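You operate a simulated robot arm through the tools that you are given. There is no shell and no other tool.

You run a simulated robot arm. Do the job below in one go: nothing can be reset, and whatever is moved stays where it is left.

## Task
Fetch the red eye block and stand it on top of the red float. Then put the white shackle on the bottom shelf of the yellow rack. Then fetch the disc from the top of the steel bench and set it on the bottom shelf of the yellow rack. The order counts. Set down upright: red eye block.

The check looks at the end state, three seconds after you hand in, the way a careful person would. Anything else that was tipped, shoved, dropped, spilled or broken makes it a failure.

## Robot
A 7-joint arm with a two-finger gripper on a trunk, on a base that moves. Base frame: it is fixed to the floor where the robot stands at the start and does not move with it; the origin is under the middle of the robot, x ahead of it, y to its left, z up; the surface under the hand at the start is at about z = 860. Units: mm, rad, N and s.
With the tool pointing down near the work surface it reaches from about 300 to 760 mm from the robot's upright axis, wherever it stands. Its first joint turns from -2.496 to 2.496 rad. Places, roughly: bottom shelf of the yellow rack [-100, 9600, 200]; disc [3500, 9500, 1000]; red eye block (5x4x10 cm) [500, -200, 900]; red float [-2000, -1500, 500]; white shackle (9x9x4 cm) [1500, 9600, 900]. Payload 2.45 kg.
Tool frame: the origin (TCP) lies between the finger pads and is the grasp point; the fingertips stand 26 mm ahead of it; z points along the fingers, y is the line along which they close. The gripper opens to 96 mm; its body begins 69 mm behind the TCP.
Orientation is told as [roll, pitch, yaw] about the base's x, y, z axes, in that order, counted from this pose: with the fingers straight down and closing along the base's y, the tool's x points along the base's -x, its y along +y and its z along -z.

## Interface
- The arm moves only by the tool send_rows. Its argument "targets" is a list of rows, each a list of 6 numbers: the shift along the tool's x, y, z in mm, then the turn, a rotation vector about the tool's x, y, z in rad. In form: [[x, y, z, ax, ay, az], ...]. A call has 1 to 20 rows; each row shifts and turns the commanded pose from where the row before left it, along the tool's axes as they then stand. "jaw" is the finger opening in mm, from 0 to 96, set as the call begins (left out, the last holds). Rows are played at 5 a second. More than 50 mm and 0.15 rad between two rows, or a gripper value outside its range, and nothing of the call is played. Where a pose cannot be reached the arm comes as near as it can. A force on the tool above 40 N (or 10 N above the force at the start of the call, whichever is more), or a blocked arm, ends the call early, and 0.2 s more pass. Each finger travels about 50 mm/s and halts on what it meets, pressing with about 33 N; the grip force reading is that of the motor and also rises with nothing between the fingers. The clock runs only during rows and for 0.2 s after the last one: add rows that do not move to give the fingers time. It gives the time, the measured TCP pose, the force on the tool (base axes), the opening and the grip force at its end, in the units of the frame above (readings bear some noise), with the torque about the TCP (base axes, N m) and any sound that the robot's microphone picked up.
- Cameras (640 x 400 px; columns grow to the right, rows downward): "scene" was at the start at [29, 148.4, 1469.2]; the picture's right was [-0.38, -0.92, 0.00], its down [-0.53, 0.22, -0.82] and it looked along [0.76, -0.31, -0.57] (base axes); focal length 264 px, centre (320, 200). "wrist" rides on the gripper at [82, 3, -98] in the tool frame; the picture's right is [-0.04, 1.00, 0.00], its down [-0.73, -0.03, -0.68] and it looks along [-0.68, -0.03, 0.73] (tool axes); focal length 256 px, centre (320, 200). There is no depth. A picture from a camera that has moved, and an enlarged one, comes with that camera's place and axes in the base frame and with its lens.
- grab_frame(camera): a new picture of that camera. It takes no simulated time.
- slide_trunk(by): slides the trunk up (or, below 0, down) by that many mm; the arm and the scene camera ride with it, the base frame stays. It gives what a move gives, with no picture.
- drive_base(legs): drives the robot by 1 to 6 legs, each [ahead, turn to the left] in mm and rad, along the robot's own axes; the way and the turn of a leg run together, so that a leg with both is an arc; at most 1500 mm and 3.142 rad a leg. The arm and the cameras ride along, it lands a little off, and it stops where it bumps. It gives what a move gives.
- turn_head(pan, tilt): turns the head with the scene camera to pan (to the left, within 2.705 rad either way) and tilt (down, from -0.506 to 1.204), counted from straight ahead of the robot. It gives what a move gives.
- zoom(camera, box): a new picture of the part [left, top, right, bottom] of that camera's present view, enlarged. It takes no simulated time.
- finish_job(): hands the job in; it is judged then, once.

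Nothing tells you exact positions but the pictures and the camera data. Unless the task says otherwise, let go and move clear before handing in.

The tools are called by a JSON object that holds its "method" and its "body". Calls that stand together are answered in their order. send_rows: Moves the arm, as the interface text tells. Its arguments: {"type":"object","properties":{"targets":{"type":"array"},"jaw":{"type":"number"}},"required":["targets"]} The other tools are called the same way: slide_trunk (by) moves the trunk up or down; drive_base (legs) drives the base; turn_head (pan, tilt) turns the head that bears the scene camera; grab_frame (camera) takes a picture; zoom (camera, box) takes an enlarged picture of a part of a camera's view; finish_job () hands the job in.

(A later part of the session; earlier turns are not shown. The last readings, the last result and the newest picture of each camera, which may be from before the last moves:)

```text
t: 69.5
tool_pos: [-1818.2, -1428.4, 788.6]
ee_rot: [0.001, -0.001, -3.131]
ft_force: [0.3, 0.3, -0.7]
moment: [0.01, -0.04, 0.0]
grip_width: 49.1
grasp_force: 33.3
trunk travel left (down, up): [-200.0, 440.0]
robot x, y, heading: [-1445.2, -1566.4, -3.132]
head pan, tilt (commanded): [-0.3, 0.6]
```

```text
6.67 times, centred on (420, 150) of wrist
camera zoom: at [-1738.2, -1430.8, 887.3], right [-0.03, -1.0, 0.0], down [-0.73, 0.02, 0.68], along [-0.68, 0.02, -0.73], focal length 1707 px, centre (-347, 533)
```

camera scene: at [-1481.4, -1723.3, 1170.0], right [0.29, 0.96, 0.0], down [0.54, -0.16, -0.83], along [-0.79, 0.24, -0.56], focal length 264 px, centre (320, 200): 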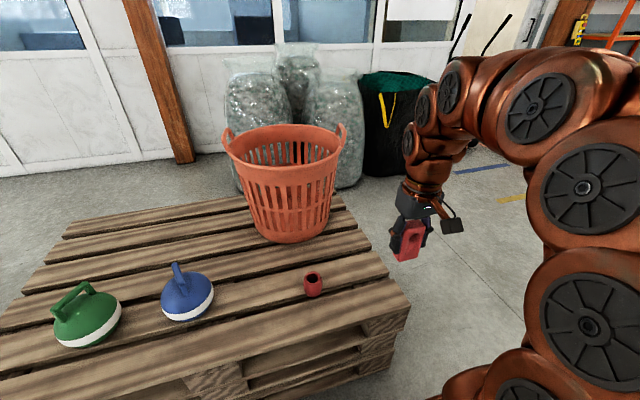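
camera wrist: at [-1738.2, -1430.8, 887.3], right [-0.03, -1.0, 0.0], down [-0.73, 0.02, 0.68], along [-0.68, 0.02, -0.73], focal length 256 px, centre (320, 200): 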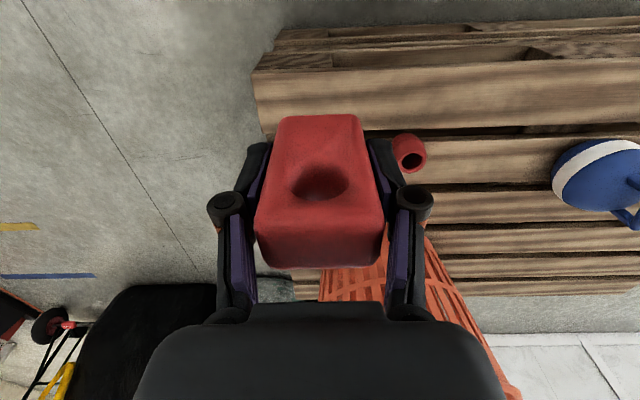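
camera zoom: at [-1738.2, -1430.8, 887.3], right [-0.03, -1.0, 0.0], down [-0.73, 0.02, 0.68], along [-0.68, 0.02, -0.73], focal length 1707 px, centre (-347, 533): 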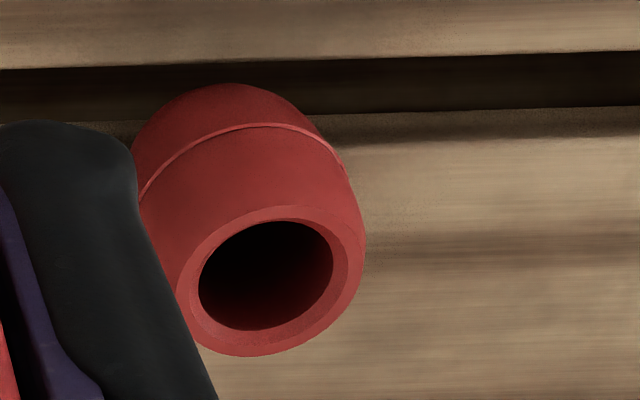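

Triangulating from both cameras, the float's ring top is near (-2007, -1589, ~502). I'll move the block over it while staying high (z = 790), then check before descending.

{"method": "send_rows", "body": {"targets": [[-20, 16.7, 0, 0, 0, 0], [-32, 26.8, 0, 0, 0, 0], [-36, 30, 0, 0, 0, 0], [-36, 30, 0, 0, 0, 0], [-32, 26.8, 0, 0, 0, 0], [-22, 18.4, 0, 0, 0, 0], [-12, 10, 0, 0, 0, 0], [0, 0, 0, 0, 0, 0], [0, 0, 0, 0, 0, 0]], "jaw": 20}}

{"method": "grab_frame", "body": {"camera": "wrist"}}

{"method": "grab_frame", "body": {"camera": "scene"}}

```text
t: 71.5
tool_pos: [-2008.1, -1588.8, 790.6]
ee_rot: [-0.001, 0.002, -3.131]
ft_force: [-0.8, -0.9, -1.6]
moment: [-0.03, 0.01, 0.0]
grip_width: 49.2
grasp_force: 33.4
trunk travel left (down, up): [-200.0, 440.0]
robot x, y, heading: [-1447.4, -1566.0, -3.123]
head pan, tilt (commanded): [-0.3, 0.6]
```

```text
taken
camera wrist: at [-1926.5, -1591.6, 887.9], right [-0.03, -1.0, 0.0], down [-0.73, 0.02, 0.68], along [-0.68, 0.02, -0.73], focal length 256 px, centre (320, 200)
```

wrist: 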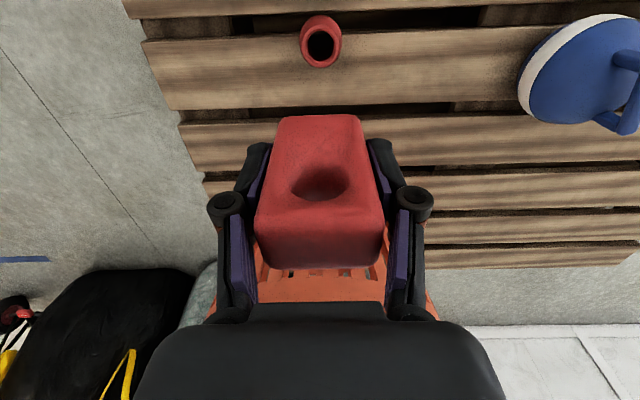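

```text
taken
camera scene: at [-1481.4, -1723.3, 1169.9], right [0.29, 0.96, 0.0], down [0.54, -0.16, -0.83], along [-0.79, 0.24, -0.56], focal length 264 px, centre (320, 200)
```

scene: 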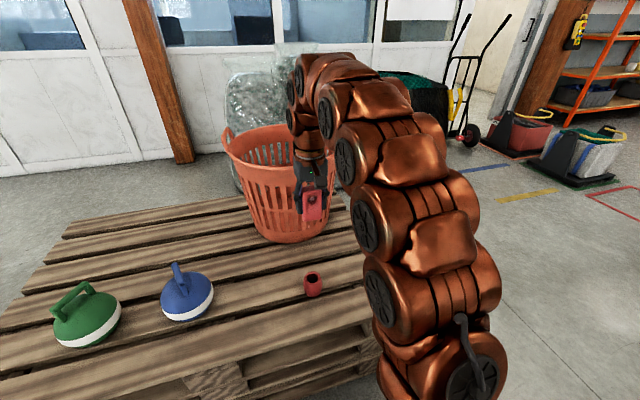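

{"method": "zoom", "body": {"camera": "wrist", "box": [288, 5, 352, 45]}}

{"method": "zoom", "body": {"camera": "wrist", "box": [240, 0, 400, 140]}}

```text
10.00 times, centred on (320, 25) of wrist
camera zoom: at [-1926.5, -1591.6, 887.9], right [-0.03, -1.0, 0.0], down [-0.73, 0.02, 0.68], along [-0.68, 0.02, -0.73], focal length 2560 px, centre (320, 1950)
```

zoom: 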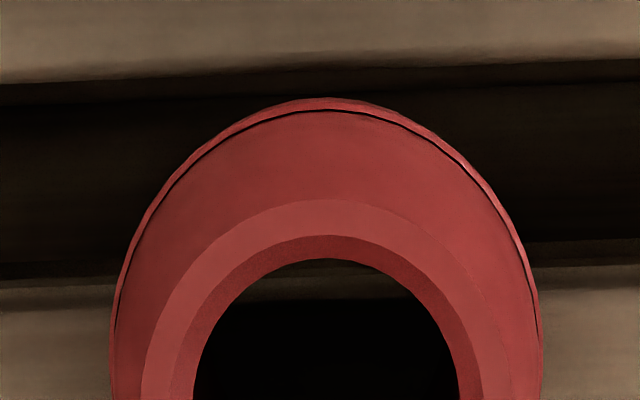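

```text
2.86 times, centred on (320, 70) of wrist
camera zoom: at [-1926.5, -1591.6, 887.9], right [-0.03, -1.0, 0.0], down [-0.73, 0.02, 0.68], along [-0.68, 0.02, -0.73], focal length 731 px, centre (320, 571)
```

zoom: 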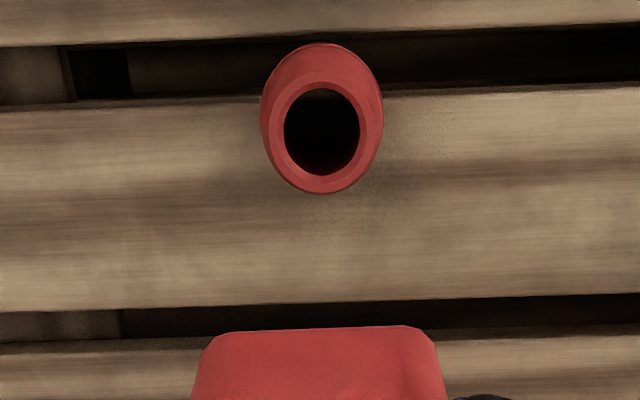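

The block is centred over the float to within a millimetre or two. I'll descend to leave ~55 mm of gap and check again.

{"method": "send_rows", "body": {"targets": [[0, 0, 20, 0, 0, 0], [0, 0, 35, 0, 0, 0], [0, 0, 40, 0, 0, 0], [0, 0, 40, 0, 0, 0], [0, 0, 30, 0, 0, 0], [0, 0, 15, 0, 0, 0], [0, 0, 0, 0, 0, 0], [0, 0, 0, 0, 0, 0]], "jaw": 20}}

{"method": "zoom", "body": {"camera": "wrist", "box": [240, 20, 400, 120]}}

{"method": "zoom", "body": {"camera": "scene", "box": [240, 200, 400, 300]}}

```text
t: 73.3
tool_pos: [-2007.0, -1589.9, 609.5]
ee_rot: [0.0, -0.001, -3.133]
ft_force: [-0.5, 0.0, -1.0]
moment: [-0.02, 0.04, -0.01]
grip_width: 49.3
grasp_force: 32.9
trunk travel left (down, up): [-200.0, 440.0]
robot x, y, heading: [-1443.8, -1565.8, -3.133]
head pan, tilt (commanded): [-0.3, 0.6]
```

```text
4.00 times, centred on (320, 70) of wrist
camera zoom: at [-1926.1, -1591.9, 708.1], right [-0.03, -1.0, 0.0], down [-0.73, 0.02, 0.68], along [-0.68, 0.02, -0.73], focal length 1024 px, centre (320, 720)
```

zoom: 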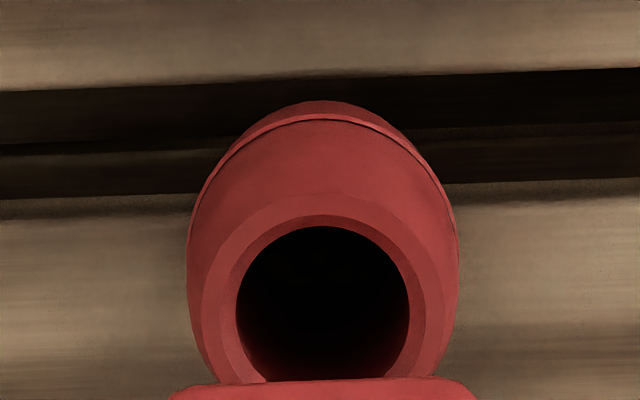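

```text
4.00 times, centred on (320, 250) of scene
camera zoom: at [-1481.4, -1723.3, 1170.0], right [0.29, 0.96, 0.0], down [0.54, -0.16, -0.83], along [-0.79, 0.24, -0.56], focal length 1057 px, centre (320, 0)
```

zoom: 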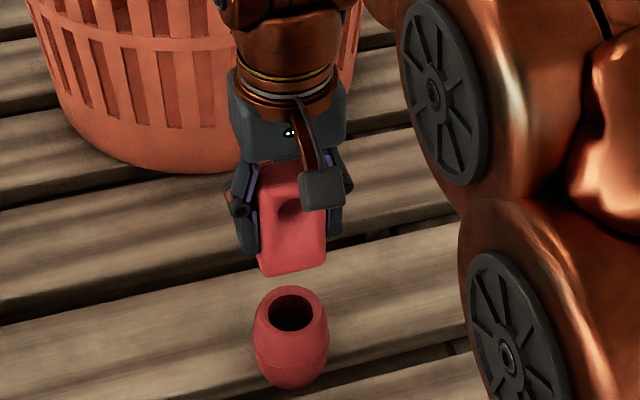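

{"method": "zoom", "body": {"camera": "scene", "box": [288, 240, 336, 270]}}

{"method": "zoom", "body": {"camera": "scene", "box": [288, 268, 336, 298]}}

```text
13.33 times, centred on (312, 255) of scene
camera zoom: at [-1481.4, -1723.3, 1170.0], right [0.29, 0.96, 0.0], down [0.54, -0.16, -0.83], along [-0.79, 0.24, -0.56], focal length 3522 px, centre (427, -533)
```

zoom: 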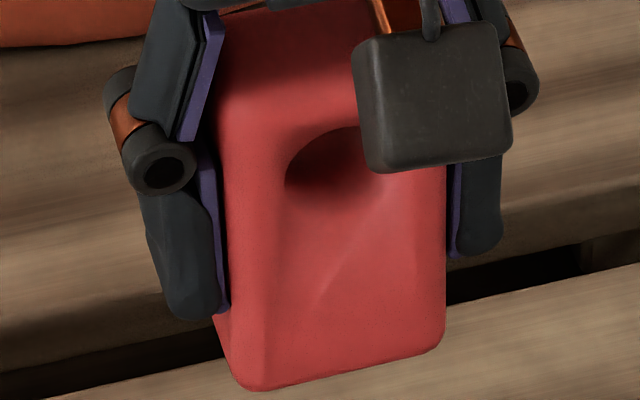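

```text
13.33 times, centred on (312, 283) of scene
camera zoom: at [-1481.4, -1723.3, 1170.0], right [0.29, 0.96, 0.0], down [0.54, -0.16, -0.83], along [-0.79, 0.24, -0.56], focal length 3522 px, centre (427, -907)
```

zoom: 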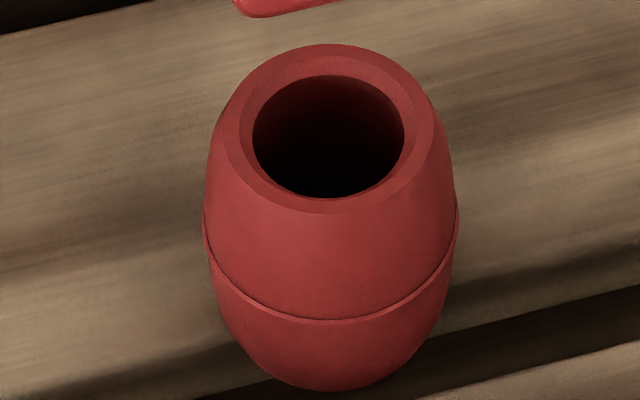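

Lateral alignment looks good; fore-aft the block may be ~4 mm too far out. I'll shift 3 mm toward the robot and lower to a ~10 mm gap, where parallax is small, then look again.

{"method": "send_rows", "body": {"targets": [[1.5, 0, 12, 0, 0, 0], [1.5, 0, 12, 0, 0, 0], [0, 0, 10, 0, 0, 0], [0, 0, 6, 0, 0, 0], [0, 0, 0, 0, 0, 0], [0, 0, 0, 0, 0, 0]], "jaw": 20}}

{"method": "zoom", "body": {"camera": "wrist", "box": [240, 20, 400, 120]}}

{"method": "zoom", "body": {"camera": "scene", "box": [280, 250, 344, 290]}}

```text
t: 74.7
tool_pos: [-2005.3, -1590.0, 568.5]
ee_rot: [0.0, 0.0, -3.132]
ft_force: [0.3, 0.1, -0.9]
moment: [0.0, -0.02, -0.01]
grip_width: 49.1
grasp_force: 33.0
trunk travel left (down, up): [-200.0, 440.0]
robot x, y, heading: [-1445.9, -1565.4, -3.129]
head pan, tilt (commanded): [-0.3, 0.6]
```

```text
4.00 times, centred on (320, 70) of wrist
camera zoom: at [-1923.3, -1590.9, 667.0], right [-0.03, -1.0, 0.0], down [-0.73, 0.02, 0.68], along [-0.68, 0.02, -0.73], focal length 1024 px, centre (320, 720)
```

zoom: 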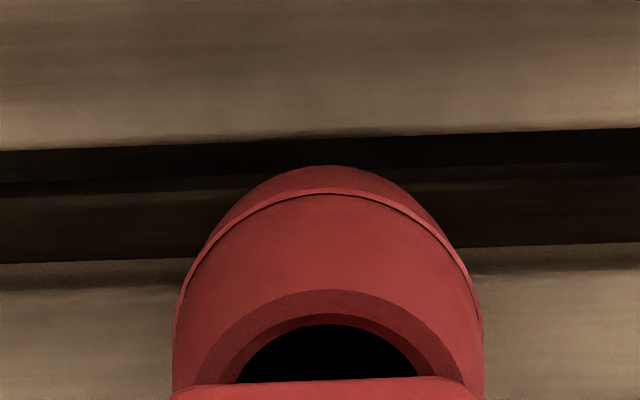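

```text
10.00 times, centred on (312, 270) of scene
camera zoom: at [-1481.4, -1723.3, 1170.0], right [0.29, 0.96, 0.0], down [0.54, -0.16, -0.83], along [-0.79, 0.24, -0.56], focal length 2642 px, centre (400, -500)
```

zoom: 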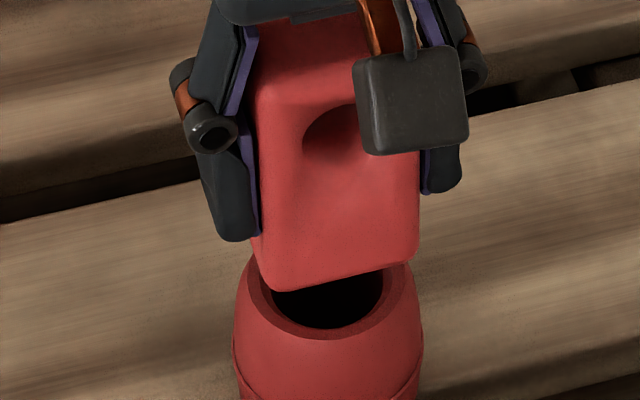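

Gap is about 15 mm; both cameras suggest nudging ~2.5 mm toward the robot and ~1.3 mm in tool +y. I'll apply that and lower gently.

{"method": "send_rows", "body": {"targets": [[1.2, 0.7, 3, 0, 0, 0], [1.3, 0.6, 3, 0, 0, 0], [0, 0, 3, 0, 0, 0], [0, 0, 0, 0, 0, 0], [0, 0, 0, 0, 0, 0]], "jaw": 20}}

{"method": "zoom", "body": {"camera": "scene", "box": [280, 250, 344, 290]}}

{"method": "zoom", "body": {"camera": "wrist", "box": [240, 50, 400, 150]}}

```text
t: 75.9
tool_pos: [-2003.6, -1588.3, 558.9]
ee_rot: [0.001, 0.001, -3.131]
ft_force: [0.8, -0.2, -2.0]
moment: [0.0, -0.01, -0.02]
grip_width: 49.4
grasp_force: 33.6
trunk travel left (down, up): [-200.0, 440.0]
robot x, y, heading: [-1448.3, -1567.2, -3.132]
head pan, tilt (commanded): [-0.3, 0.6]
```

```text
10.00 times, centred on (312, 270) of scene
camera zoom: at [-1481.4, -1723.3, 1169.9], right [0.29, 0.96, 0.0], down [0.54, -0.16, -0.83], along [-0.79, 0.24, -0.56], focal length 2642 px, centre (400, -500)
```

zoom: 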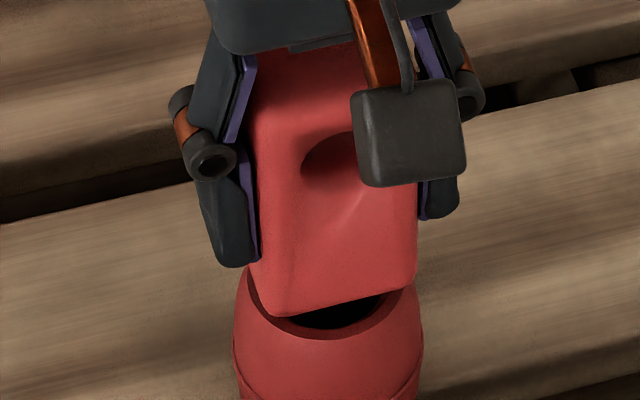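

```text
4.00 times, centred on (320, 100) of wrist
camera zoom: at [-1921.8, -1592.0, 657.5], right [-0.03, -1.0, 0.0], down [-0.73, 0.02, 0.68], along [-0.68, 0.02, -0.73], focal length 1024 px, centre (320, 600)
```

zoom: 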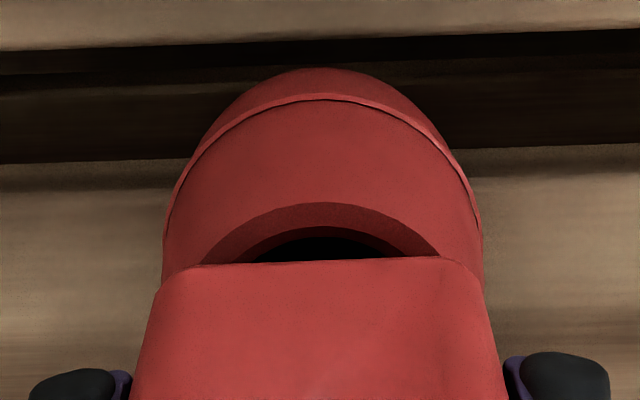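

Alignment looks good in both views, with ~6 mm to go. I'll lower in small steps watching the force.

{"method": "send_rows", "body": {"targets": [[1, 0, 1.5, 0, 0, 0], [0, 0, 1.5, 0, 0, 0], [0, 0, 1, 0, 0, 0], [0, 0, 0, 0, 0, 0]], "jaw": 20}}

```text
t: 76.9
tool_pos: [-2002.5, -1590.4, 555.0]
ee_rot: [0.0, 0.0, -3.131]
ft_force: [-0.3, 0.3, -1.6]
moment: [0.01, -0.01, 0.0]
grip_width: 49.0
grasp_force: 33.3
trunk travel left (down, up): [-200.0, 440.0]
robot x, y, heading: [-1448.4, -1567.7, -3.132]
head pan, tilt (commanded): [-0.3, 0.6]
```

{"method": "send_rows", "body": {"targets": [[0, 0, 1, 0, 0, 0], [0, 0, 1, 0, 0, 0], [0, 0, 0, 0, 0, 0]], "jaw": 20}}

{"method": "zoom", "body": {"camera": "scene", "box": [280, 250, 344, 290]}}

{"method": "zoom", "body": {"camera": "wrist", "box": [240, 50, 400, 150]}}

```text
t: 77.7
tool_pos: [-2001.6, -1589.7, 554.4]
ee_rot: [-0.001, 0.0, -3.133]
ft_force: [0.4, -0.3, -1.7]
moment: [-0.02, 0.03, 0.0]
grip_width: 49.4
grasp_force: 32.6
trunk travel left (down, up): [-200.0, 440.0]
robot x, y, heading: [-1446.5, -1567.2, -3.135]
head pan, tilt (commanded): [-0.3, 0.6]
```

```text
10.00 times, centred on (312, 270) of scene
camera zoom: at [-1481.4, -1723.3, 1169.9], right [0.29, 0.96, 0.0], down [0.54, -0.16, -0.83], along [-0.79, 0.24, -0.56], focal length 2642 px, centre (400, -500)
```

zoom: 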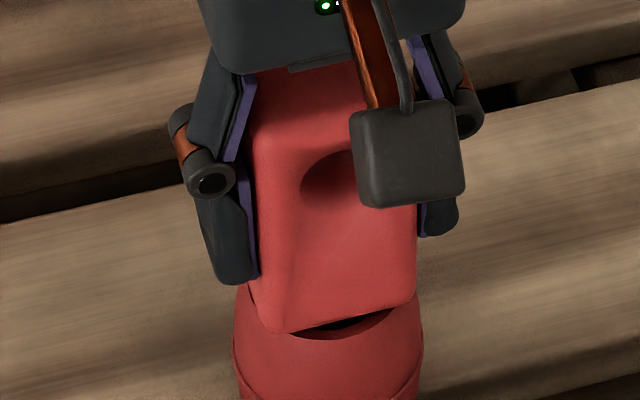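

```text
4.00 times, centred on (320, 100) of wrist
camera zoom: at [-1919.9, -1592.9, 652.3], right [-0.03, -1.0, 0.0], down [-0.73, 0.02, 0.68], along [-0.68, 0.02, -0.73], focal length 1024 px, centre (320, 600)
```

zoom: 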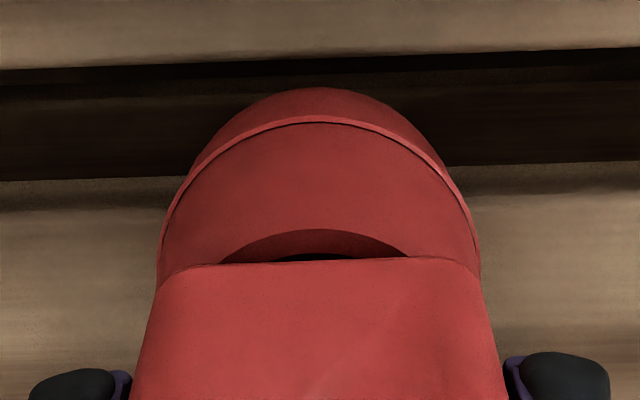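

No contact yet; continuing down in 1 mm steps.

{"method": "send_rows", "body": {"targets": [[0, 0, 1, 0, 0, 0], [0, 0, 1, 0, 0, 0], [0, 0, 0, 0, 0, 0]], "jaw": 20}}

{"method": "zoom", "body": {"camera": "scene", "box": [280, 250, 344, 290]}}

```text
t: 78.5
tool_pos: [-2002.7, -1591.3, 551.9]
ee_rot: [0.0, 0.0, -3.131]
ft_force: [0.0, -0.1, -0.5]
moment: [0.04, -0.02, 0.01]
grip_width: 49.4
grasp_force: 33.5
trunk travel left (down, up): [-200.0, 440.0]
robot x, y, heading: [-1448.8, -1562.2, -3.133]
head pan, tilt (commanded): [-0.3, 0.6]
```

```text
10.00 times, centred on (312, 270) of scene
camera zoom: at [-1481.4, -1723.3, 1170.0], right [0.29, 0.96, 0.0], down [0.54, -0.16, -0.83], along [-0.79, 0.24, -0.56], focal length 2642 px, centre (400, -500)
```

zoom: 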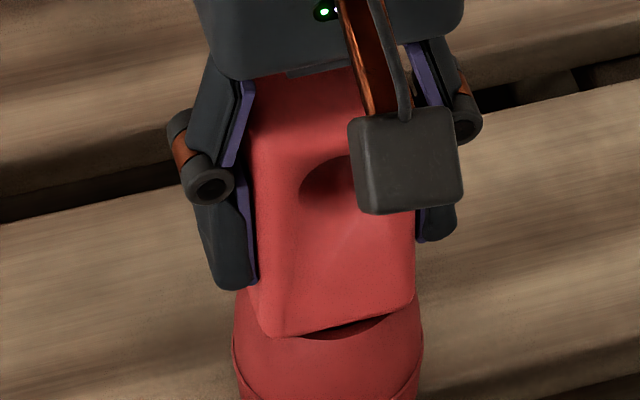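

{"method": "send_rows", "body": {"targets": [[0, 0, 1, 0, 0, 0], [0, 0, 1, 0, 0, 0], [0, 0, 0, 0, 0, 0]], "jaw": 20}}

{"method": "zoom", "body": {"camera": "scene", "box": [296, 265, 344, 295]}}

{"method": "zoom", "body": {"camera": "wrist", "box": [272, 85, 368, 145]}}

```text
t: 79.3
tool_pos: [-2000.9, -1590.3, 551.0]
ee_rot: [0.0, -0.001, -3.133]
ft_force: [2.1, -1.7, 22.7]
moment: [-0.03, -0.05, -0.03]
grip_width: 49.5
grasp_force: 32.7
trunk travel left (down, up): [-200.0, 440.0]
robot x, y, heading: [-1446.5, -1563.9, -3.131]
head pan, tilt (commanded): [-0.3, 0.6]
```

```text
13.33 times, centred on (320, 280) of scene
camera zoom: at [-1480.5, -1723.3, 1170.2], right [0.29, 0.96, 0.0], down [0.54, -0.16, -0.83], along [-0.79, 0.24, -0.56], focal length 3522 px, centre (320, -867)
```

zoom: 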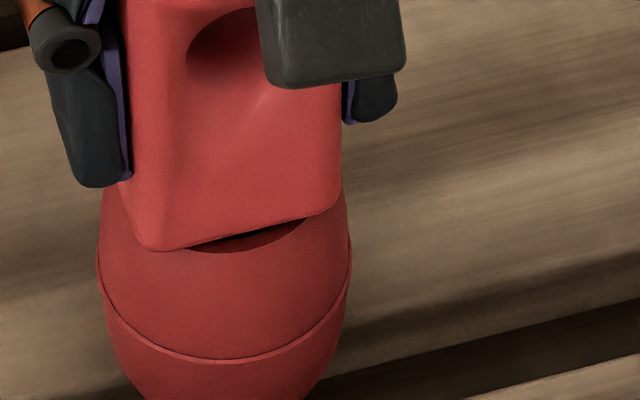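

```text
6.67 times, centred on (320, 115) of wrist
camera zoom: at [-1919.9, -1592.9, 649.4], right [-0.03, -1.0, 0.0], down [-0.73, 0.02, 0.68], along [-0.68, 0.02, -0.73], focal length 1707 px, centre (320, 767)
```

zoom: 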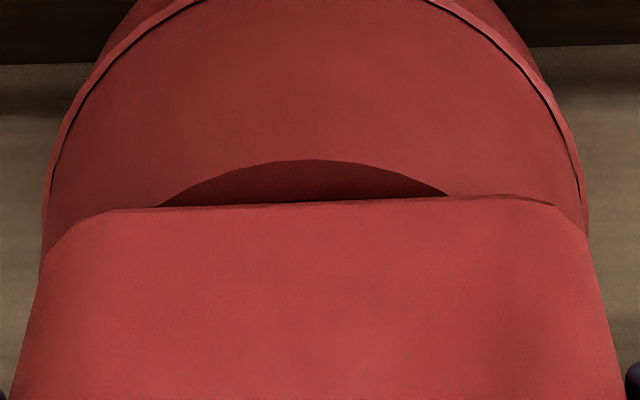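

Contact: 22.7 N upward with almost no moment, so the block sits flat on the ring. I'll relieve the pressing slightly, then check force.

{"method": "send_rows", "body": {"targets": [[0, 0, -0.5, 0, 0, 0], [0, 0, -0.4, 0, 0, 0], [0, 0, 0, 0, 0, 0]], "jaw": 20}}

```text
t: 80.1
tool_pos: [-2001.4, -1589.9, 551.2]
ee_rot: [0.001, -0.001, -3.131]
ft_force: [-1.5, -2.3, 22.2]
moment: [-0.11, 0.18, 0.01]
grip_width: 49.5
grasp_force: 33.1
trunk travel left (down, up): [-200.0, 440.0]
robot x, y, heading: [-1446.6, -1563.1, -3.132]
head pan, tilt (commanded): [-0.3, 0.6]
```

{"method": "send_rows", "body": {"targets": [[0, 0, -0.4, 0, 0, 0], [0, 0, -0.3, 0, 0, 0], [0, 0, 0, 0, 0, 0], [0, 0, 0, 0, 0, 0]], "jaw": 20}}

```text
t: 81.1
tool_pos: [-2000.0, -1589.2, 550.9]
ee_rot: [0.0, 0.0, -3.131]
ft_force: [-1.5, -0.4, 6.8]
moment: [-0.08, 0.2, -0.02]
grip_width: 49.3
grasp_force: 32.9
trunk travel left (down, up): [-200.0, 440.0]
robot x, y, heading: [-1444.8, -1570.7, -3.133]
head pan, tilt (commanded): [-0.3, 0.6]
```

Light contact now (~7 N). Opening the fingers in place.

{"method": "send_rows", "body": {"targets": [[0, 0, 0, 0, 0, 0], [0, 0, 0, 0, 0, 0], [0, 0, 0, 0, 0, 0]], "jaw": 60}}

{"method": "zoom", "body": {"camera": "scene", "box": [270, 230, 350, 300]}}

{"method": "grab_frame", "body": {"camera": "wrist"}}

```text
t: 81.9
tool_pos: [-2001.6, -1589.9, 551.4]
ee_rot: [-0.001, 0.0, -3.132]
ft_force: [0.5, -0.7, -1.4]
moment: [0.01, 0.02, 0.03]
grip_width: 60.3
grasp_force: 0.2
trunk travel left (down, up): [-200.0, 440.0]
robot x, y, heading: [-1447.5, -1570.9, -3.132]
head pan, tilt (commanded): [-0.3, 0.6]
```

```text
5.71 times, centred on (310, 265) of scene
camera zoom: at [-1481.4, -1723.3, 1169.9], right [0.29, 0.96, 0.0], down [0.54, -0.16, -0.83], along [-0.79, 0.24, -0.56], focal length 1510 px, centre (377, -171)
```

zoom: 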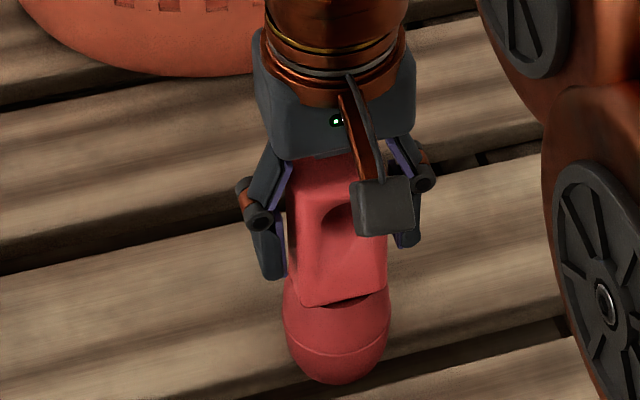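

```text
taken
camera wrist: at [-1919.6, -1592.5, 649.9], right [-0.03, -1.0, 0.0], down [-0.73, 0.02, 0.68], along [-0.68, 0.02, -0.73], focal length 256 px, centre (320, 200)
```

wrist: 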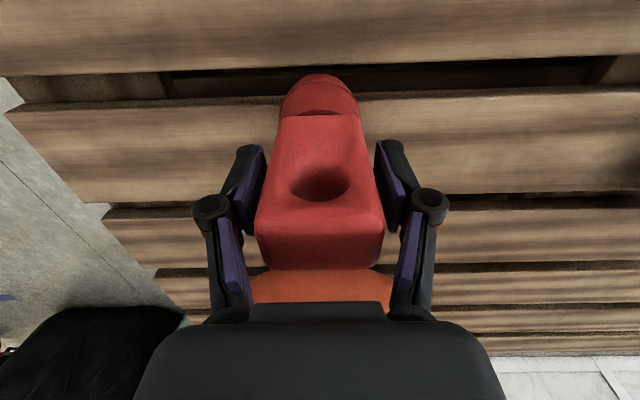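

The block stands on the float unaided. Opening fully and rising straight up.

{"method": "send_rows", "body": {"targets": [[0, 0, 0, 0, 0, 0], [0, 0, 0, 0, 0, 0], [0, 0, 0, 0, 0, 0], [0, 0, -5, 0, 0, 0], [0, 0, -15, 0, 0, 0], [0, 0, -25, 0, 0, 0], [0, 0, -35, 0, 0, 0], [0, 0, -40, 0, 0, 0], [0, 0, -40, 0, 0, 0], [0, 0, -30, 0, 0, 0], [0, 0, -10, 0, 0, 0], [0, 0, 0, 0, 0, 0]], "jaw": 96}}

{"method": "grab_frame", "body": {"camera": "wrist"}}

{"method": "zoom", "body": {"camera": "scene", "box": [270, 220, 350, 300]}}

```text
t: 84.5
tool_pos: [-2001.3, -1590.8, 750.0]
ee_rot: [-0.001, 0.002, -3.131]
ft_force: [0.3, 1.3, 0.5]
moment: [-0.01, -0.01, 0.0]
grip_width: 96.0
grasp_force: 0.0
trunk travel left (down, up): [-200.0, 440.0]
robot x, y, heading: [-1447.4, -1566.9, -3.126]
head pan, tilt (commanded): [-0.3, 0.6]
```

```text
taken
camera wrist: at [-1918.6, -1593.9, 849.7], right [-0.03, -1.0, 0.0], down [-0.73, 0.02, 0.68], along [-0.68, 0.02, -0.73], focal length 256 px, centre (320, 200)
```

wrist: 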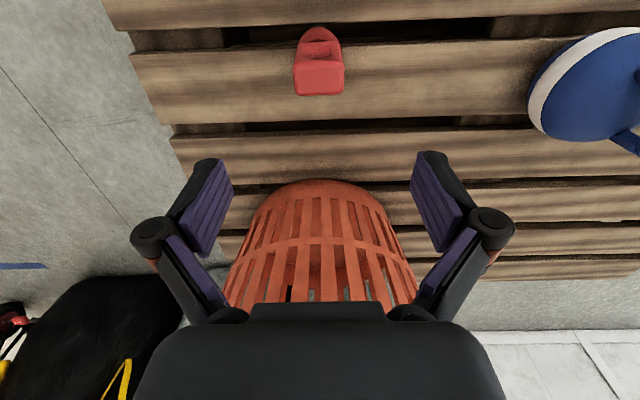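

```text
5.00 times, centred on (310, 260) of scene
camera zoom: at [-1481.4, -1723.3, 1169.9], right [0.29, 0.96, 0.0], down [0.54, -0.16, -0.83], along [-0.79, 0.24, -0.56], focal length 1321 px, centre (370, -100)
```

zoom: 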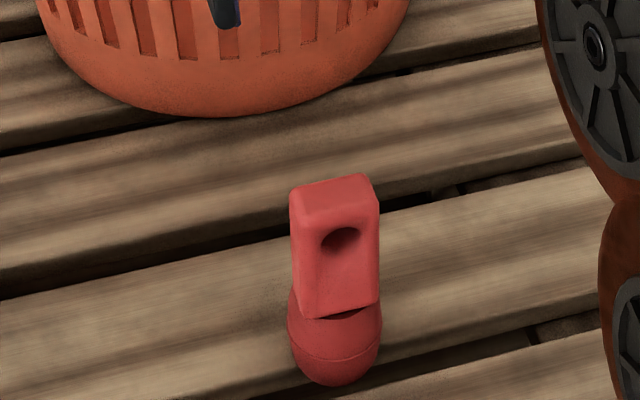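

The red eye block is standing upright on the float. I'll retract the arm up and toward the robot, raise the trunk, and back away.

{"method": "send_rows", "body": {"targets": [[0, 0, -30, 0, 0, 0], [10, 0, -40, 0, 0, 0], [30, 0, -20, 0, 0, 0], [40, 0, 0, 0, 0, 0], [40, 0, 0, 0, 0, 0], [40, 0, 0, 0, 0, 0], [30, 0, 0, 0, 0, 0], [10, 0, 0, 0, 0, 0], [0, 0, 0, 0, 0, 0]], "jaw": 96}}

{"method": "drive_base", "body": {"legs": [[-450, 0]]}}

{"method": "slide_trunk", "body": {"by": 300}}

{"method": "turn_head", "body": {"pan": 0.1, "tilt": 0.5}}

{"method": "grab_frame", "body": {"camera": "scene"}}

```text
t: 86.5
tool_pos: [-1800.6, -1587.9, 841.9]
ee_rot: [0.002, -0.002, -3.132]
ft_force: [-0.1, -0.6, 0.1]
moment: [0.01, 0.02, 0.01]
grip_width: 95.9
grasp_force: 0.1
trunk travel left (down, up): [-200.0, 440.0]
robot x, y, heading: [-1443.2, -1572.5, -3.127]
head pan, tilt (commanded): [-0.3, 0.6]
```

```text
t: 89.2
tool_pos: [-1346.2, -1583.0, 842.0]
ee_rot: [0.0, 0.001, -3.135]
ft_force: [-0.5, 0.6, 0.6]
moment: [0.03, -0.02, 0.03]
grip_width: 96.1
grasp_force: 0.0
trunk travel left (down, up): [-200.0, 440.0]
robot x, y, heading: [-989.5, -1567.7, -3.132]
head pan, tilt (commanded): [-0.3, 0.6]
```

```text
t: 92.2
tool_pos: [-1346.3, -1582.8, 1142.3]
ee_rot: [0.001, 0.0, -3.135]
ft_force: [0.3, -0.3, -0.5]
moment: [0.0, -0.02, -0.01]
grip_width: 96.0
grasp_force: 0.0
trunk travel left (down, up): [-500.0, 140.0]
robot x, y, heading: [-993.6, -1564.2, -3.131]
head pan, tilt (commanded): [-0.3, 0.6]
```

```text
t: 93.1
tool_pos: [-1346.4, -1583.2, 1143.1]
ee_rot: [0.0, 0.0, -3.135]
ft_force: [-0.2, 0.3, -0.4]
moment: [0.04, 0.01, -0.01]
grip_width: 96.3
grasp_force: 0.1
trunk travel left (down, up): [-500.0, 140.0]
robot x, y, heading: [-993.0, -1563.2, -3.133]
head pan, tilt (commanded): [0.099, 0.499]
```

```text
taken
camera scene: at [-1032.5, -1754.2, 1479.0], right [-0.11, 0.99, 0.0], down [0.48, 0.05, -0.88], along [-0.87, -0.09, -0.48], focal length 264 px, centre (320, 200)
```

scene: 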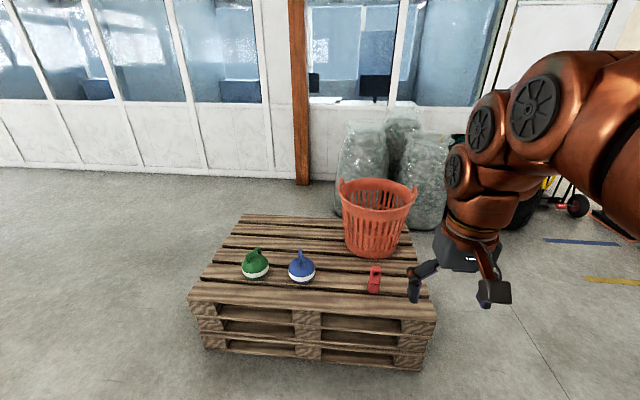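

Block secure. Now I need a route ~11 m in +y to the rack area; I'll look north from here for the passage around the sawhorse.

{"method": "turn_head", "body": {"pan": -1.0, "tilt": 0.25}}

{"method": "grab_frame", "body": {"camera": "scene"}}

{"method": "turn_head", "body": {"pan": -1.8, "tilt": 0.25}}

{"method": "grab_frame", "body": {"camera": "scene"}}

```text
t: 94.5
tool_pos: [-1345.5, -1581.7, 1142.1]
ee_rot: [0.0, 0.001, -3.134]
ft_force: [-0.6, 0.1, 0.4]
moment: [0.01, 0.0, 0.0]
grip_width: 96.3
grasp_force: 0.0
trunk travel left (down, up): [-500.0, 140.0]
robot x, y, heading: [-993.7, -1562.5, -3.135]
head pan, tilt (commanded): [-1.0, 0.25]
```

```text
taken
camera scene: at [-993.2, -1666.3, 1502.2], right [0.84, 0.55, 0.0], down [0.14, -0.21, -0.97], along [-0.53, 0.81, -0.25], focal length 264 px, centre (320, 200)
```

scene: 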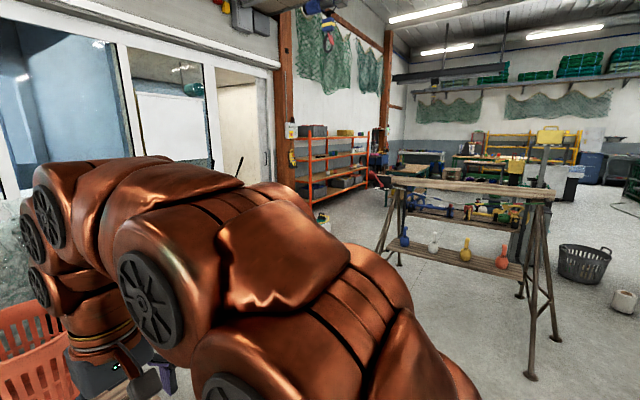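

```text
t: 95.6
tool_pos: [-1345.4, -1582.8, 1143.9]
ee_rot: [0.0, 0.001, -3.135]
ft_force: [1.0, 0.5, 0.8]
moment: [-0.02, 0.02, -0.03]
grip_width: 96.4
grasp_force: 0.2
trunk travel left (down, up): [-500.0, 140.0]
robot x, y, heading: [-991.4, -1560.4, -3.129]
head pan, tilt (commanded): [-1.799, 0.25]
```

```text
taken
camera scene: at [-921.7, -1653.3, 1502.2], right [0.98, -0.22, 0.0], down [-0.05, -0.24, -0.97], along [0.21, 0.95, -0.25], focal length 264 px, centre (320, 200)
```

scene: 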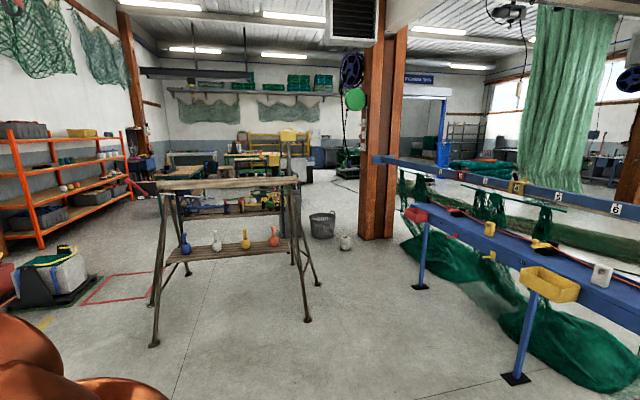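

The passable way north is the west gap: between the crate (right edge x ≈ -2583) and the sawhorse feet (x ≈ -1810), ~770 mm wide. I'll drive to its mouth at about (-2197, -480) and then measure it again.

{"method": "drive_base", "body": {"legs": [[0, -1.347], [1113, 0], [0, 1.337], [930, 0], [0, -1.571]]}}

{"method": "turn_head", "body": {"pan": 0.0, "tilt": 0.55}}

{"method": "grab_frame", "body": {"camera": "scene"}}

```text
t: 116.3
tool_pos: [-2154.8, -104.9, 1142.3]
ee_rot: [0.0, 0.0, 1.509]
ft_force: [0.1, 0.5, 0.3]
moment: [-0.02, -0.01, 0.03]
grip_width: 96.1
grasp_force: 0.1
trunk travel left (down, up): [-500.0, 140.0]
robot x, y, heading: [-2155.8, -459.2, 1.511]
head pan, tilt (commanded): [-1.799, 0.25]
```

```text
t: 118.1
tool_pos: [-2155.9, -105.6, 1142.2]
ee_rot: [-0.001, -0.001, 1.509]
ft_force: [0.1, -0.9, -0.6]
moment: [-0.02, 0.0, 0.01]
grip_width: 96.0
grasp_force: 0.1
trunk travel left (down, up): [-500.0, 140.0]
robot x, y, heading: [-2157.1, -462.7, 1.51]
head pan, tilt (commanded): [0.0, 0.55]
```

```text
taken
camera scene: at [-2341.0, -409.7, 1474.5], right [1.0, -0.06, 0.0], down [-0.03, -0.52, -0.85], along [0.05, 0.85, -0.52], focal length 264 px, centre (320, 200)
```

scene: 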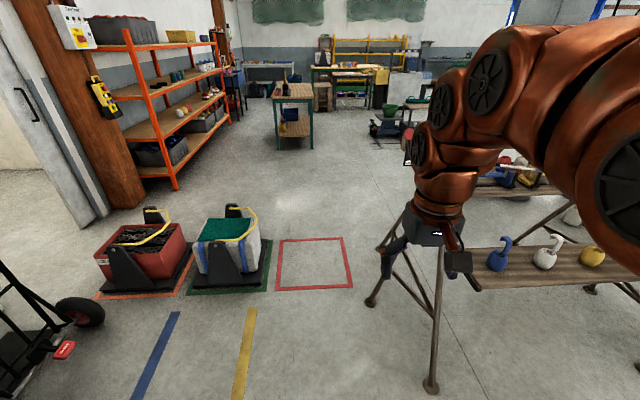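

The middle sawhorse foot sits farther out (≈ x = -1932), so the gap is tighter than I thought. Zooming to measure it precisely.

{"method": "zoom", "body": {"camera": "scene", "box": [180, 190, 300, 310]}}

{"method": "zoom", "body": {"camera": "scene", "box": [340, 190, 480, 400]}}

{"method": "turn_head", "body": {"pan": 0.0, "tilt": 0.1}}

{"method": "grab_frame", "body": {"camera": "scene"}}

```text
3.33 times, centred on (240, 250) of scene
camera zoom: at [-2341.0, -409.7, 1474.5], right [1.0, -0.06, 0.0], down [-0.03, -0.52, -0.85], along [0.05, 0.85, -0.52], focal length 881 px, centre (587, 33)
```

zoom: 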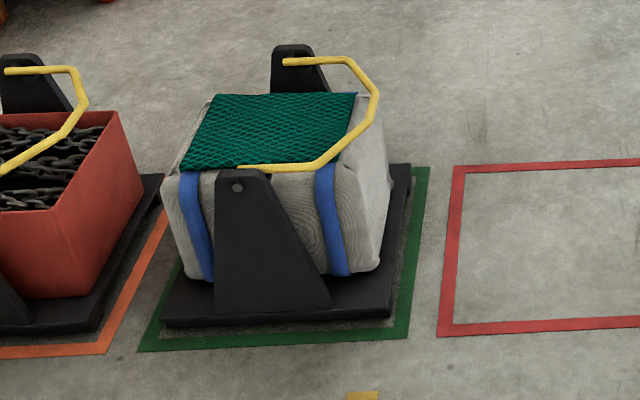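

```text
1.90 times, centred on (410, 295) of scene
camera zoom: at [-2341.0, -409.7, 1474.5], right [1.0, -0.06, 0.0], down [-0.03, -0.52, -0.85], along [0.05, 0.85, -0.52], focal length 503 px, centre (149, 19)
```

zoom: 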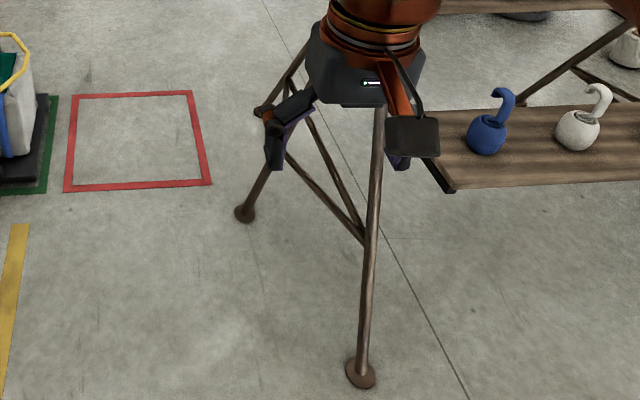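

```text
t: 119.0
tool_pos: [-2155.6, -105.0, 1142.1]
ee_rot: [0.001, -0.001, 1.51]
ft_force: [0.0, 0.1, 0.0]
moment: [-0.02, 0.04, -0.02]
grip_width: 96.3
grasp_force: 0.1
trunk travel left (down, up): [-500.0, 140.0]
robot x, y, heading: [-2161.4, -462.2, 1.514]
head pan, tilt (commanded): [0.0, 0.099]
```

```text
taken
camera scene: at [-2340.9, -407.4, 1516.0], right [1.0, -0.06, 0.0], down [-0.01, -0.1, -0.99], along [0.06, 0.99, -0.1], focal length 264 px, centre (320, 200)
```

scene: 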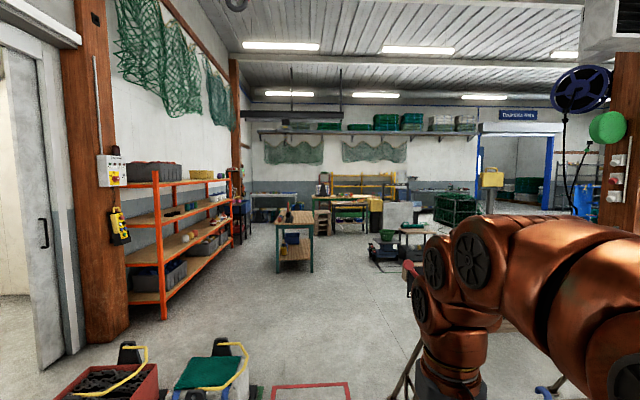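

{"method": "turn_head", "body": {"pan": 1.57, "tilt": 1.2}}

{"method": "grab_frame", "body": {"camera": "scene"}}

{"method": "turn_head", "body": {"pan": -1.57, "tilt": 1.2}}

{"method": "grab_frame", "body": {"camera": "scene"}}

{"method": "turn_head", "body": {"pan": 0.0, "tilt": 1.2}}

{"method": "grab_frame", "body": {"camera": "scene"}}

```text
t: 120.6
tool_pos: [-2156.4, -105.8, 1143.9]
ee_rot: [0.0, 0.0, 1.51]
ft_force: [0.7, 0.8, 0.4]
moment: [-0.01, -0.02, -0.01]
grip_width: 95.8
grasp_force: 0.0
trunk travel left (down, up): [-500.0, 140.0]
robot x, y, heading: [-2158.5, -463.7, 1.507]
head pan, tilt (commanded): [1.571, 1.201]
```

```text
taken
camera scene: at [-2402.2, -496.0, 1425.4], right [0.06, 1.0, 0.0], down [0.93, -0.06, -0.36], along [-0.36, 0.02, -0.93], focal length 264 px, centre (320, 200)
```

scene: 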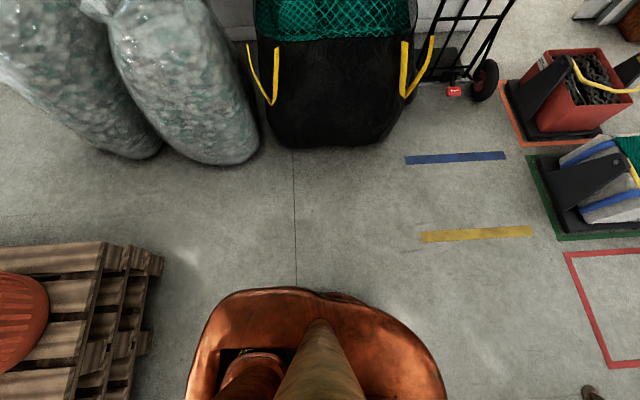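

```text
t: 123.3
tool_pos: [-2155.6, -105.5, 1141.7]
ee_rot: [-0.001, -0.001, 1.511]
ft_force: [-1.0, -0.8, 0.3]
moment: [-0.01, 0.01, -0.02]
grip_width: 95.7
grasp_force: 0.1
trunk travel left (down, up): [-500.0, 140.0]
robot x, y, heading: [-2158.8, -459.4, 1.513]
head pan, tilt (commanded): [-1.571, 1.201]
```

```text
taken
camera scene: at [-2290.6, -502.6, 1425.4], right [-0.06, -1.0, 0.0], down [-0.93, 0.06, -0.36], along [0.36, -0.02, -0.93], focal length 264 px, centre (320, 200)
```

scene: 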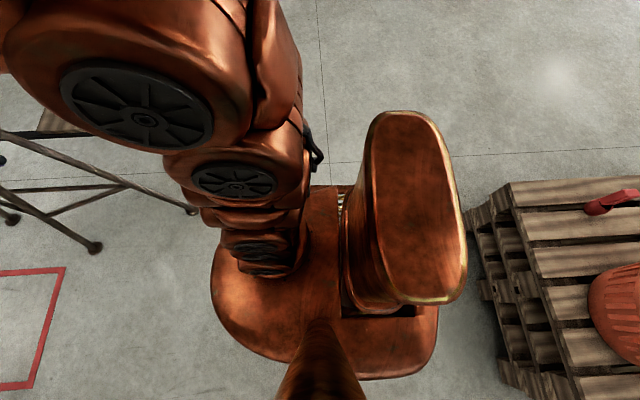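

```text
t: 125.0
tool_pos: [-2155.9, -104.4, 1143.2]
ee_rot: [0.0, 0.001, 1.511]
ft_force: [0.1, -0.5, -0.1]
moment: [0.01, -0.01, 0.03]
grip_width: 95.7
grasp_force: 0.0
trunk travel left (down, up): [-500.0, 140.0]
robot x, y, heading: [-2156.6, -459.8, 1.51]
head pan, tilt (commanded): [0.0, 1.201]
```

```text
taken
camera scene: at [-2343.0, -443.5, 1425.3], right [1.0, -0.06, 0.0], down [-0.06, -0.93, -0.36], along [0.02, 0.36, -0.93], focal length 264 px, centre (320, 200)
```

scene: 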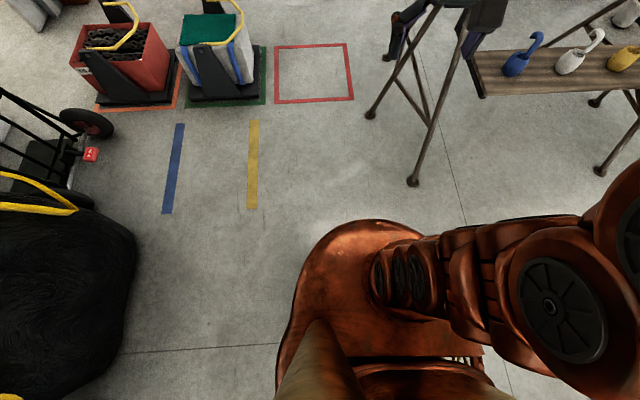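

The robot body is at most ~300 mm to each side, and the real gap is from the crate plate (x ≈ -2672) to the foot's edge (x ≈ -1973): ~700 mm. I'll line up on the centreline x = -2322 heading exactly north, then check the pose before threading it.

{"method": "drive_base", "body": {"legs": [[0, 0.304], [560, 0], [0, -0.245]]}}

{"method": "turn_head", "body": {"pan": 0.0, "tilt": 0.8}}

{"method": "grab_frame", "body": {"camera": "scene"}}

```text
t: 130.0
tool_pos: [-2311.9, 436.2, 1142.8]
ee_rot: [-0.001, 0.0, 1.568]
ft_force: [-0.6, 0.2, -0.2]
moment: [-0.01, 0.03, 0.01]
grip_width: 96.0
grasp_force: 0.1
trunk travel left (down, up): [-500.0, 140.0]
robot x, y, heading: [-2298.1, 78.8, 1.573]
head pan, tilt (commanded): [0.0, 1.201]
```

```text
t: 130.9
tool_pos: [-2312.3, 436.4, 1141.8]
ee_rot: [0.0, 0.0, 1.569]
ft_force: [-1.1, -0.7, -0.2]
moment: [0.0, 0.02, -0.03]
grip_width: 96.1
grasp_force: 0.0
trunk travel left (down, up): [-500.0, 140.0]
robot x, y, heading: [-2295.6, 80.4, 1.569]
head pan, tilt (commanded): [0.0, 0.799]
```

```text
taken
camera scene: at [-2479.8, 112.2, 1453.0], right [1.0, 0.0, 0.0], down [0.0, -0.72, -0.7], along [0.0, 0.7, -0.72], focal length 264 px, centre (320, 200)
```

scene: 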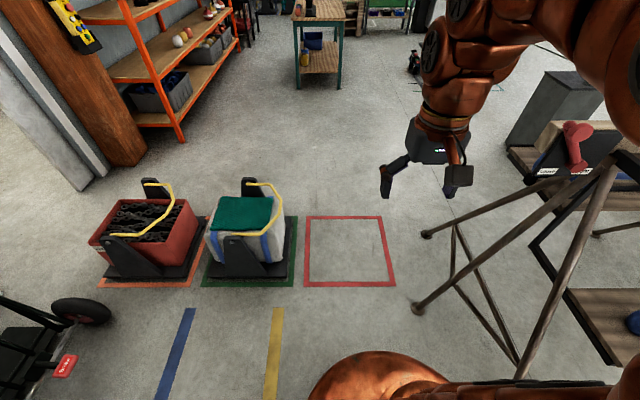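

{"method": "drive_base", "body": {"legs": [[0, 0.115], [300, 0], [0, -0.115]]}}

{"method": "grab_frame", "body": {"camera": "scene"}}

```text
t: 134.1
tool_pos: [-2345.2, 736.4, 1143.7]
ee_rot: [0.0, 0.001, 1.567]
ft_force: [0.7, 0.5, 0.9]
moment: [0.01, -0.01, 0.01]
grip_width: 95.9
grasp_force: 0.0
trunk travel left (down, up): [-500.0, 140.0]
robot x, y, heading: [-2333.6, 381.5, 1.568]
head pan, tilt (commanded): [0.0, 0.799]
```

```text
taken
camera scene: at [-2513.7, 413.0, 1453.1], right [1.0, 0.0, 0.0], down [0.0, -0.72, -0.7], along [0.0, 0.7, -0.72], focal length 264 px, centre (320, 200)
```

scene: 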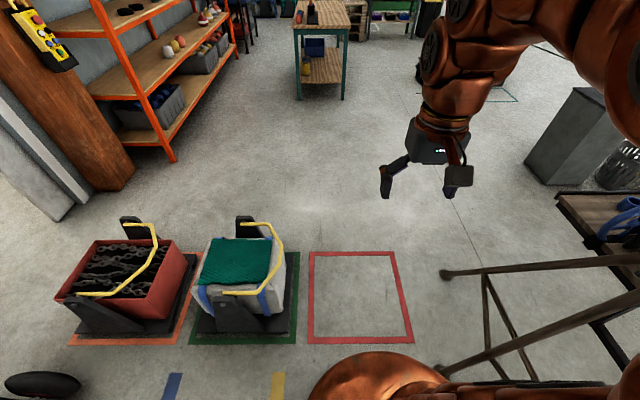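

Well lined up (x = -2333, heading 1.568). Moving ahead in short stages.

{"method": "drive_base", "body": {"legs": [[350, 0]]}}

{"method": "grab_frame", "body": {"camera": "scene"}}

```text
t: 136.3
tool_pos: [-2344.6, 1086.7, 1143.1]
ee_rot: [0.0, 0.0, 1.569]
ft_force: [0.2, -0.6, 0.6]
moment: [0.0, 0.01, -0.03]
grip_width: 95.8
grasp_force: 0.0
trunk travel left (down, up): [-500.0, 140.0]
robot x, y, heading: [-2327.9, 732.6, 1.569]
head pan, tilt (commanded): [0.0, 0.799]
```

```text
taken
camera scene: at [-2512.8, 763.1, 1453.1], right [1.0, 0.0, 0.0], down [0.0, -0.72, -0.7], along [0.0, 0.7, -0.72], focal length 264 px, centre (320, 200)
```

scene: 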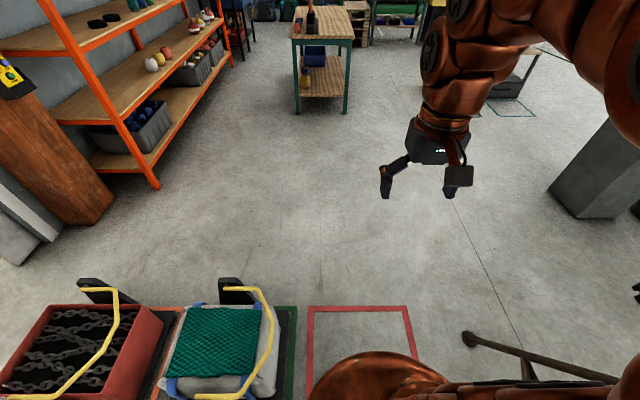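

{"method": "drive_base", "body": {"legs": [[400, 0], [500, 0]]}}

{"method": "turn_head", "body": {"pan": 0.0, "tilt": 0.3}}

{"method": "grab_frame", "body": {"camera": "scene"}}

{"method": "turn_head", "body": {"pan": -0.9, "tilt": 0.3}}

{"method": "grab_frame", "body": {"camera": "scene"}}

```text
t: 141.4
tool_pos: [-2340.0, 1987.6, 1143.9]
ee_rot: [-0.001, -0.002, 1.56]
ft_force: [0.3, 0.2, -0.4]
moment: [-0.02, 0.01, -0.01]
grip_width: 96.1
grasp_force: 0.1
trunk travel left (down, up): [-500.0, 140.0]
robot x, y, heading: [-2322.6, 1632.1, 1.566]
head pan, tilt (commanded): [0.0, 0.799]
```

```text
t: 142.3
tool_pos: [-2340.1, 1986.6, 1142.2]
ee_rot: [-0.001, -0.001, 1.562]
ft_force: [-0.4, 0.2, -0.7]
moment: [0.01, 0.0, 0.03]
grip_width: 96.2
grasp_force: 0.0
trunk travel left (down, up): [-500.0, 140.0]
robot x, y, heading: [-2323.5, 1633.3, 1.563]
head pan, tilt (commanded): [0.0, 0.3]
```

```text
taken
camera scene: at [-2509.7, 1677.2, 1497.4], right [1.0, -0.01, 0.0], down [0.0, -0.3, -0.95], along [0.01, 0.95, -0.3], focal length 264 px, centre (320, 200)
```

scene: 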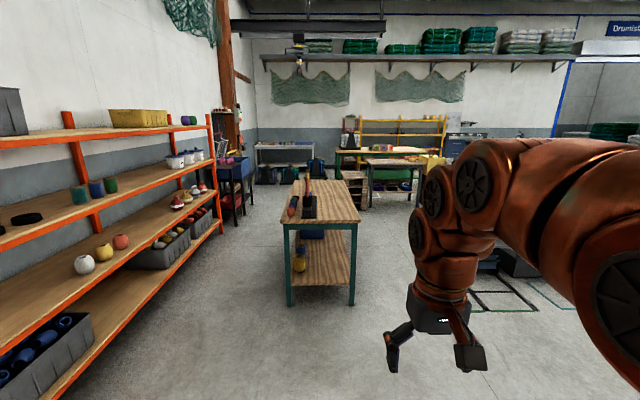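

```text
t: 143.5
tool_pos: [-2339.2, 1987.5, 1141.7]
ee_rot: [0.001, -0.002, 1.561]
ft_force: [0.5, 0.0, 0.5]
moment: [0.01, 0.0, 0.02]
grip_width: 96.0
grasp_force: 0.1
trunk travel left (down, up): [-500.0, 140.0]
robot x, y, heading: [-2324.5, 1631.0, 1.565]
head pan, tilt (commanded): [-0.901, 0.3]
```

```text
taken
camera scene: at [-2436.9, 1641.3, 1497.4], right [0.62, -0.79, 0.0], down [-0.23, -0.18, -0.96], along [0.75, 0.59, -0.3], focal length 264 px, centre (320, 200)
```

scene: 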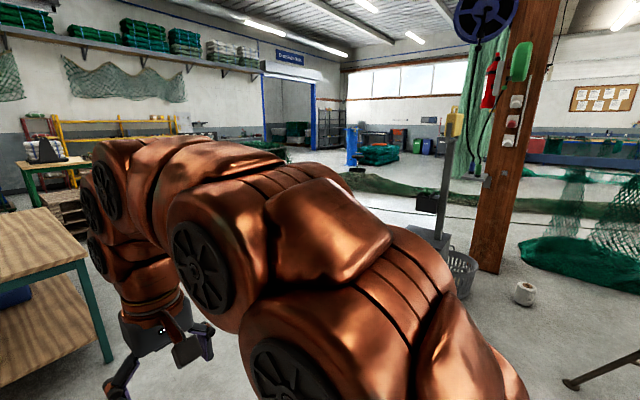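

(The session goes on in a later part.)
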